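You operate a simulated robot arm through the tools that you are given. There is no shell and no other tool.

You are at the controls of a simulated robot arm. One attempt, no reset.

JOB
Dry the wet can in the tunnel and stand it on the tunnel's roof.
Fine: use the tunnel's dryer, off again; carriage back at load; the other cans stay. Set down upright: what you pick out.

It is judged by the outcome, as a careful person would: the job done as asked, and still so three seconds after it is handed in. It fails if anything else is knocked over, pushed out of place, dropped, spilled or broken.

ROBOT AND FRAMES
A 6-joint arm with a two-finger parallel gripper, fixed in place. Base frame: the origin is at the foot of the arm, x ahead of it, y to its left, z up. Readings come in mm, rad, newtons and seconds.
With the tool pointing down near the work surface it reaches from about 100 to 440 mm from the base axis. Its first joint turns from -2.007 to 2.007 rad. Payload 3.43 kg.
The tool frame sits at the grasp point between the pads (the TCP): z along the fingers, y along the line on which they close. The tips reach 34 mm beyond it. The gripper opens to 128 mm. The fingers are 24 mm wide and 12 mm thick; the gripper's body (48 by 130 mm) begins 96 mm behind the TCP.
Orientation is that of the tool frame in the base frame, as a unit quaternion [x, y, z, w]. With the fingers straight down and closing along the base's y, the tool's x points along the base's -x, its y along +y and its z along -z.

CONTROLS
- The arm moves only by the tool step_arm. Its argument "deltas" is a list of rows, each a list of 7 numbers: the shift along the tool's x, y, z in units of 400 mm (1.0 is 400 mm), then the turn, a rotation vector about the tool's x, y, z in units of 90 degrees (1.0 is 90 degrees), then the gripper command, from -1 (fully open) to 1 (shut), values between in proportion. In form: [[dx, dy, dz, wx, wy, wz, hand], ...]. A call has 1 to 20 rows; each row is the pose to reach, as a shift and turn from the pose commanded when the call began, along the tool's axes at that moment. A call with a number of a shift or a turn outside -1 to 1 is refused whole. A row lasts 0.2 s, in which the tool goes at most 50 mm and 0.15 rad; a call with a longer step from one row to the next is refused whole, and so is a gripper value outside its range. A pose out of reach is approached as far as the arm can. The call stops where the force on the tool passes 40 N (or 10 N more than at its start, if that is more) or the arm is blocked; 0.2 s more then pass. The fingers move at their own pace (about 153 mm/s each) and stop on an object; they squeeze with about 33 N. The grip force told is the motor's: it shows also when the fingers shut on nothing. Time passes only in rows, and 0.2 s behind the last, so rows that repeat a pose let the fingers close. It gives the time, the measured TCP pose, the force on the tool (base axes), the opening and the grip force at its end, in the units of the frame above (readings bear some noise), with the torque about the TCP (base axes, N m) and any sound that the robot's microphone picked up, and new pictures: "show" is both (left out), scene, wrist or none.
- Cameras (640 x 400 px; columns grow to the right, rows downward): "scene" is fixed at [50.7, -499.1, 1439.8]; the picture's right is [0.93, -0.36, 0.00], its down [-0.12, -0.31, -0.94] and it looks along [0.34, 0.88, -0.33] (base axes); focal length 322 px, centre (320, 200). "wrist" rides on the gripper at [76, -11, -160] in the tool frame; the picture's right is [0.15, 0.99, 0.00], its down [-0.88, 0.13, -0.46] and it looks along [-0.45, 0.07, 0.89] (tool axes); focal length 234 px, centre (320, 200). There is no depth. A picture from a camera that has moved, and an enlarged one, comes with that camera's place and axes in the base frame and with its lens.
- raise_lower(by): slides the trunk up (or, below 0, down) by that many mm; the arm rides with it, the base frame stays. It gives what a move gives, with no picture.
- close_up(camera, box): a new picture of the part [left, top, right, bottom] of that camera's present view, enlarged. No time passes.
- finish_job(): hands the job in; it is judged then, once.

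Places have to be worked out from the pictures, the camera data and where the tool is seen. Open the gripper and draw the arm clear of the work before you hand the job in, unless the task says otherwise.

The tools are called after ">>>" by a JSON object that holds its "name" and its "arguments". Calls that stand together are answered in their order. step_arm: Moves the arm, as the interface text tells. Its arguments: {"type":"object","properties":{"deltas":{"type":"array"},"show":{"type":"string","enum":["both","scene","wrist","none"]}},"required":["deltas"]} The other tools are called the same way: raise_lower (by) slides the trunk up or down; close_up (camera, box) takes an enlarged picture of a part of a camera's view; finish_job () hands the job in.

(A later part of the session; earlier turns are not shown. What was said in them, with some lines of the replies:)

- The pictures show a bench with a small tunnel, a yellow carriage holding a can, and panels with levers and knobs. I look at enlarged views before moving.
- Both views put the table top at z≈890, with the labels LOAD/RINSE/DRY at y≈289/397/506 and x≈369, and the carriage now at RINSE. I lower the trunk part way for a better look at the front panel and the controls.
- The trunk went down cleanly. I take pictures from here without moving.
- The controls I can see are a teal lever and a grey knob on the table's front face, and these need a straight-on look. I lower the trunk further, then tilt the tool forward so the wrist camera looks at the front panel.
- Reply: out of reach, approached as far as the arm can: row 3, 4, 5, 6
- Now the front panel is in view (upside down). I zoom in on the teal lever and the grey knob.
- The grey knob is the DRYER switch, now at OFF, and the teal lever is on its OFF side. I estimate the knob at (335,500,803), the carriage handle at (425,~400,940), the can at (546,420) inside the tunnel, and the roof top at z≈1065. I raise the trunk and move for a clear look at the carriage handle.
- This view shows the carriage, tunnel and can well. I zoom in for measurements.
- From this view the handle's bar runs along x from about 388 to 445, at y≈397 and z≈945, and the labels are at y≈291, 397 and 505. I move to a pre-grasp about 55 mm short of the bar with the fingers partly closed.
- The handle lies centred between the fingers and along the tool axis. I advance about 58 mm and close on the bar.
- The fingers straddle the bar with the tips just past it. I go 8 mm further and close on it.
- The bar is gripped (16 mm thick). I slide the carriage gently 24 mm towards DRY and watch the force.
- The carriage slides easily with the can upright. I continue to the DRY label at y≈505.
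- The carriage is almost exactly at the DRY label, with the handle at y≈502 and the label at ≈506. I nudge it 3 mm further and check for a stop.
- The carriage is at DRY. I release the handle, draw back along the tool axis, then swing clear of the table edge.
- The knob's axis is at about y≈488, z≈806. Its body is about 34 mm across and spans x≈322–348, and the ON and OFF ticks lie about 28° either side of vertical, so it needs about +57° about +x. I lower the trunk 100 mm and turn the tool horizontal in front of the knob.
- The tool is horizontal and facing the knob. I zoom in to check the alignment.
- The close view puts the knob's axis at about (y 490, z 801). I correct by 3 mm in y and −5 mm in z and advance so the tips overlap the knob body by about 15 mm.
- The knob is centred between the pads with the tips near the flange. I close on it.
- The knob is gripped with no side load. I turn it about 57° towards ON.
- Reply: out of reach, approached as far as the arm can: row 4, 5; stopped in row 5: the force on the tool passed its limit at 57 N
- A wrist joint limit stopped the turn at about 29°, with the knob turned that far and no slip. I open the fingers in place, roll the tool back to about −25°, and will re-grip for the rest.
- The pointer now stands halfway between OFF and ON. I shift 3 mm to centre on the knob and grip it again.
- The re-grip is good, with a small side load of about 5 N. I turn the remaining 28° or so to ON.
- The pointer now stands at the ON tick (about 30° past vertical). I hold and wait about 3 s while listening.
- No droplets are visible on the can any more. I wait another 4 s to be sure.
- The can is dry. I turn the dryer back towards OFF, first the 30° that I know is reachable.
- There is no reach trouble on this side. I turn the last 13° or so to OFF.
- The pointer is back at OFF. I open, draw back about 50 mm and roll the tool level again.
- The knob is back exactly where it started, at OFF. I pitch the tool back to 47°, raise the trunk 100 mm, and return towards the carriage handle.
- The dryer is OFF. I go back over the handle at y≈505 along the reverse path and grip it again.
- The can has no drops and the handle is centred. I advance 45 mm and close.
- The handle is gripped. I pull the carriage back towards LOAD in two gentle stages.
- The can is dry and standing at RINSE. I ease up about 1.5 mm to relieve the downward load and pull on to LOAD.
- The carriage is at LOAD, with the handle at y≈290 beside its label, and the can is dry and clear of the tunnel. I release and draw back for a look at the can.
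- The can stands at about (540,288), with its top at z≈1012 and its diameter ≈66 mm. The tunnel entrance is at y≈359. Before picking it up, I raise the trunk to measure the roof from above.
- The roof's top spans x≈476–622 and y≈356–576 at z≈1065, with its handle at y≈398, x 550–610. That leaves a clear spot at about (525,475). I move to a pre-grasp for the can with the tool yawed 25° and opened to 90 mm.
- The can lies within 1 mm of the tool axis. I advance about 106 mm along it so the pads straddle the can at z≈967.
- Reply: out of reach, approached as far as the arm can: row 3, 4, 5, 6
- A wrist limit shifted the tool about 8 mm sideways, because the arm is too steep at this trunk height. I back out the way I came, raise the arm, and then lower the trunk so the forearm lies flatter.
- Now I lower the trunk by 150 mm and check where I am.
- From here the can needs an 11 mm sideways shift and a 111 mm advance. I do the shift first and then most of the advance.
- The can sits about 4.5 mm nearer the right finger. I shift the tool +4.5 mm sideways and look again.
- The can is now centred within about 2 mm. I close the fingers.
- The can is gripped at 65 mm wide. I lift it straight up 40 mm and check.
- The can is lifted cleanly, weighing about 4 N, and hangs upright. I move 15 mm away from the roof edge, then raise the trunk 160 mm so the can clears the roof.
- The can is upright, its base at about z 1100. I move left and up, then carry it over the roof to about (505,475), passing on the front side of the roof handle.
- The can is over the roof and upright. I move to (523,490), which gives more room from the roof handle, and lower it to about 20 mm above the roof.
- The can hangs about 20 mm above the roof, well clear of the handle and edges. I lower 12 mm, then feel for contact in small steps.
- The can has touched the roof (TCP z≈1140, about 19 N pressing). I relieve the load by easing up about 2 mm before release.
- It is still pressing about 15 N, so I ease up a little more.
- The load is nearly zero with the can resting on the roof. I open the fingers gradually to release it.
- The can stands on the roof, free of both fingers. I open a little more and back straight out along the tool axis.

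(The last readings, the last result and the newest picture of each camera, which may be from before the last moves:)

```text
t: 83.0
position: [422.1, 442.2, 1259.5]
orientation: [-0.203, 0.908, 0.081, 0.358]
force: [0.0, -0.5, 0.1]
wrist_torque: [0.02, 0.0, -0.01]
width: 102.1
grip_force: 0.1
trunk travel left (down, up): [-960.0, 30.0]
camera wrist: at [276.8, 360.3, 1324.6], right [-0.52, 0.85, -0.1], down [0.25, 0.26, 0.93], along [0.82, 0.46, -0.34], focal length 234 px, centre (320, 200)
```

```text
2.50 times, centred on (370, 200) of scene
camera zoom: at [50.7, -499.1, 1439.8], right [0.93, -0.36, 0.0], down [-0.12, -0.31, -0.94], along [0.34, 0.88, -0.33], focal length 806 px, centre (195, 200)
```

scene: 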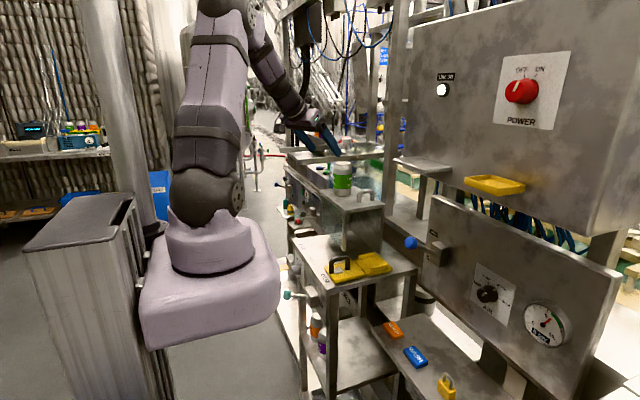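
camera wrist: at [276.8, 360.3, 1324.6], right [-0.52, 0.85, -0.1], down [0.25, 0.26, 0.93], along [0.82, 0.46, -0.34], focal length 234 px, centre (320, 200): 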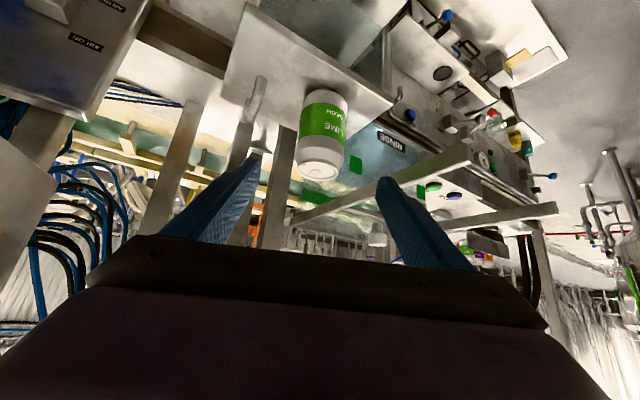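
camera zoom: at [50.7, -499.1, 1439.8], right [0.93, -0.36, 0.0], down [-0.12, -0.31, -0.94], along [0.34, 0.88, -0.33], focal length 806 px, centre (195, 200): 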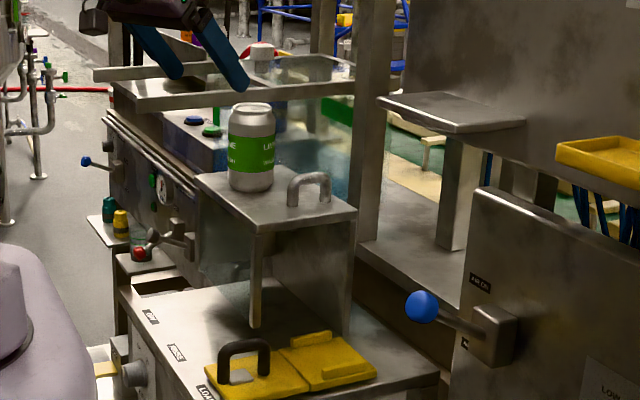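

The can stands upright on the roof. I draw the arm well clear and check everything once more.

>>> {"name": "step_arm", "arguments": {"deltas": [[0.056, -0.046, -0.053, 0, 0, 0, -0.6], [0.112, -0.092, -0.106, 0, 0, 0, -0.6], [0.168, -0.138, -0.159, 0, 0, 0, -0.6], [0.224, -0.185, -0.212, 0, 0, 0, -0.8], [0.28, -0.232, -0.264, 0, 0, 0, -1]], "show": "both"}}

>>> {"name": "close_up", "arguments": {"camera": "scene", "box": [280, 140, 420, 320]}}

>>> {"name": "close_up", "arguments": {"camera": "scene", "box": [280, 230, 400, 370]}}

>>> {"name": "close_up", "arguments": {"camera": "wrist", "box": [240, 40, 440, 220]}}

```text
t: 84.2
position: [324.2, 293.8, 1259.1]
orientation: [-0.204, 0.908, 0.082, 0.358]
force: [0.2, -0.4, -0.1]
wrist_torque: [0.0, -0.03, -0.01]
width: 128.1
grip_force: 0.0
trunk travel left (down, up): [-960.0, 30.0]
camera wrist: at [179.7, 210.9, 1324.2], right [-0.52, 0.85, -0.1], down [0.24, 0.26, 0.93], along [0.82, 0.46, -0.34], focal length 234 px, centre (320, 200)
```

scene: 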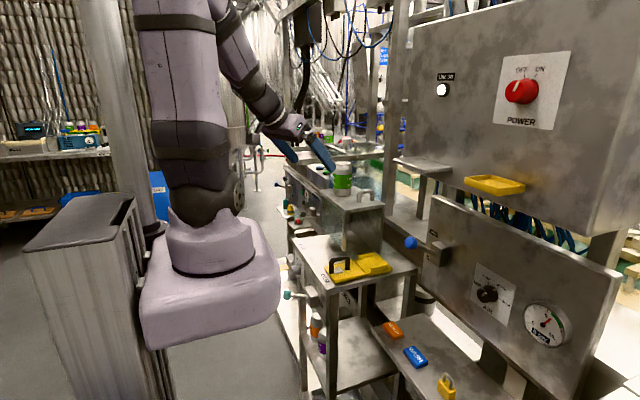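
wrist: 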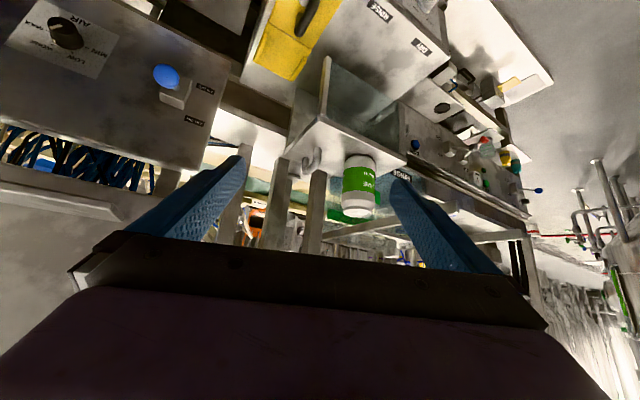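

```text
2.22 times, centred on (350, 230) of scene
camera zoom: at [50.7, -499.1, 1439.8], right [0.93, -0.36, 0.0], down [-0.12, -0.31, -0.94], along [0.34, 0.88, -0.33], focal length 716 px, centre (253, 133)
```

zoom: 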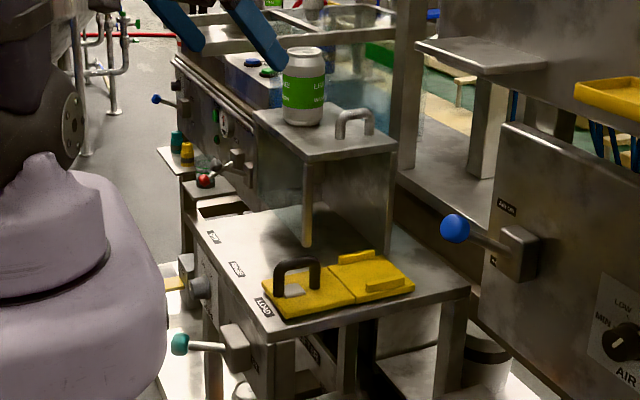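

```text
2.86 times, centred on (340, 300) of scene
camera zoom: at [50.7, -499.1, 1439.8], right [0.93, -0.36, 0.0], down [-0.12, -0.31, -0.94], along [0.34, 0.88, -0.33], focal length 921 px, centre (263, -86)
```

zoom: 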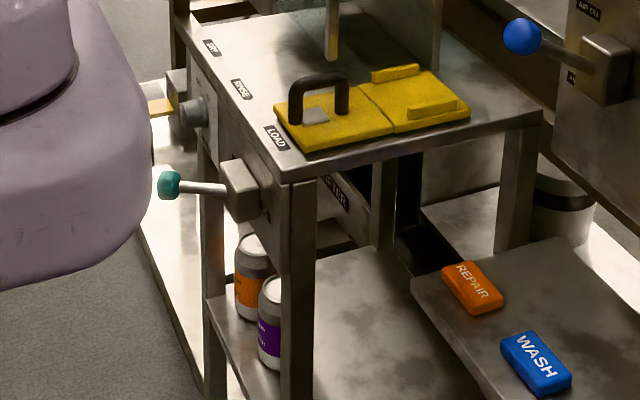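

```text
2.22 times, centred on (340, 130) of wrist
camera zoom: at [179.7, 210.9, 1324.2], right [-0.52, 0.85, -0.1], down [0.24, 0.26, 0.93], along [0.82, 0.46, -0.34], focal length 520 px, centre (276, 356)
```

zoom: 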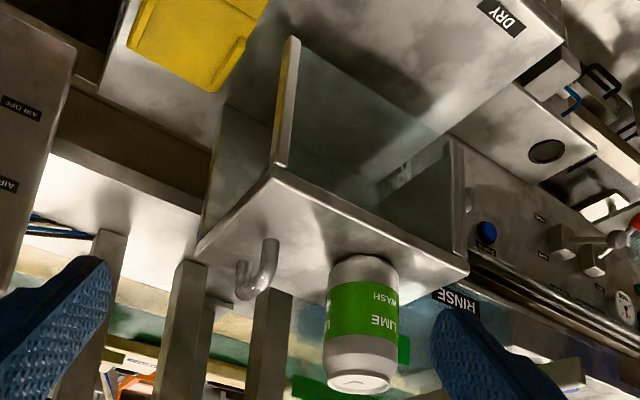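

Last check: the dry can stands upright on the roof and the dryer is at OFF. The carriage is at LOAD, the other cans haven't moved, and the arm is open and clear. I hand the job in.

>>> {"name": "finish_job", "arguments": {}}

```text
The job is handed in.
```

I dried the wet can with the tunnel's dryer. It now stands upright on the tunnel's roof, clear of the roof handle.

- **Drying:** I slid the carriage to DRY, switched the dryer on for about 8 seconds, and saw no droplets left on the can afterwards.
- **Dryer:** the knob is back at OFF, and I checked the pointer against its mark.
- **Carriage:** it is back at LOAD, in line with its label.
- **Everything else:** the two other cans on the shelf below are where they were, and I touched no other controls. The gripper is open and the arm is clear of the work.

The wrist reached its limit partway through turning the dryer on. The tool briefly pressed on the knob at 57 N and stopped. I released, re-gripped and finished the turn, and the knob still turned normally afterwards.
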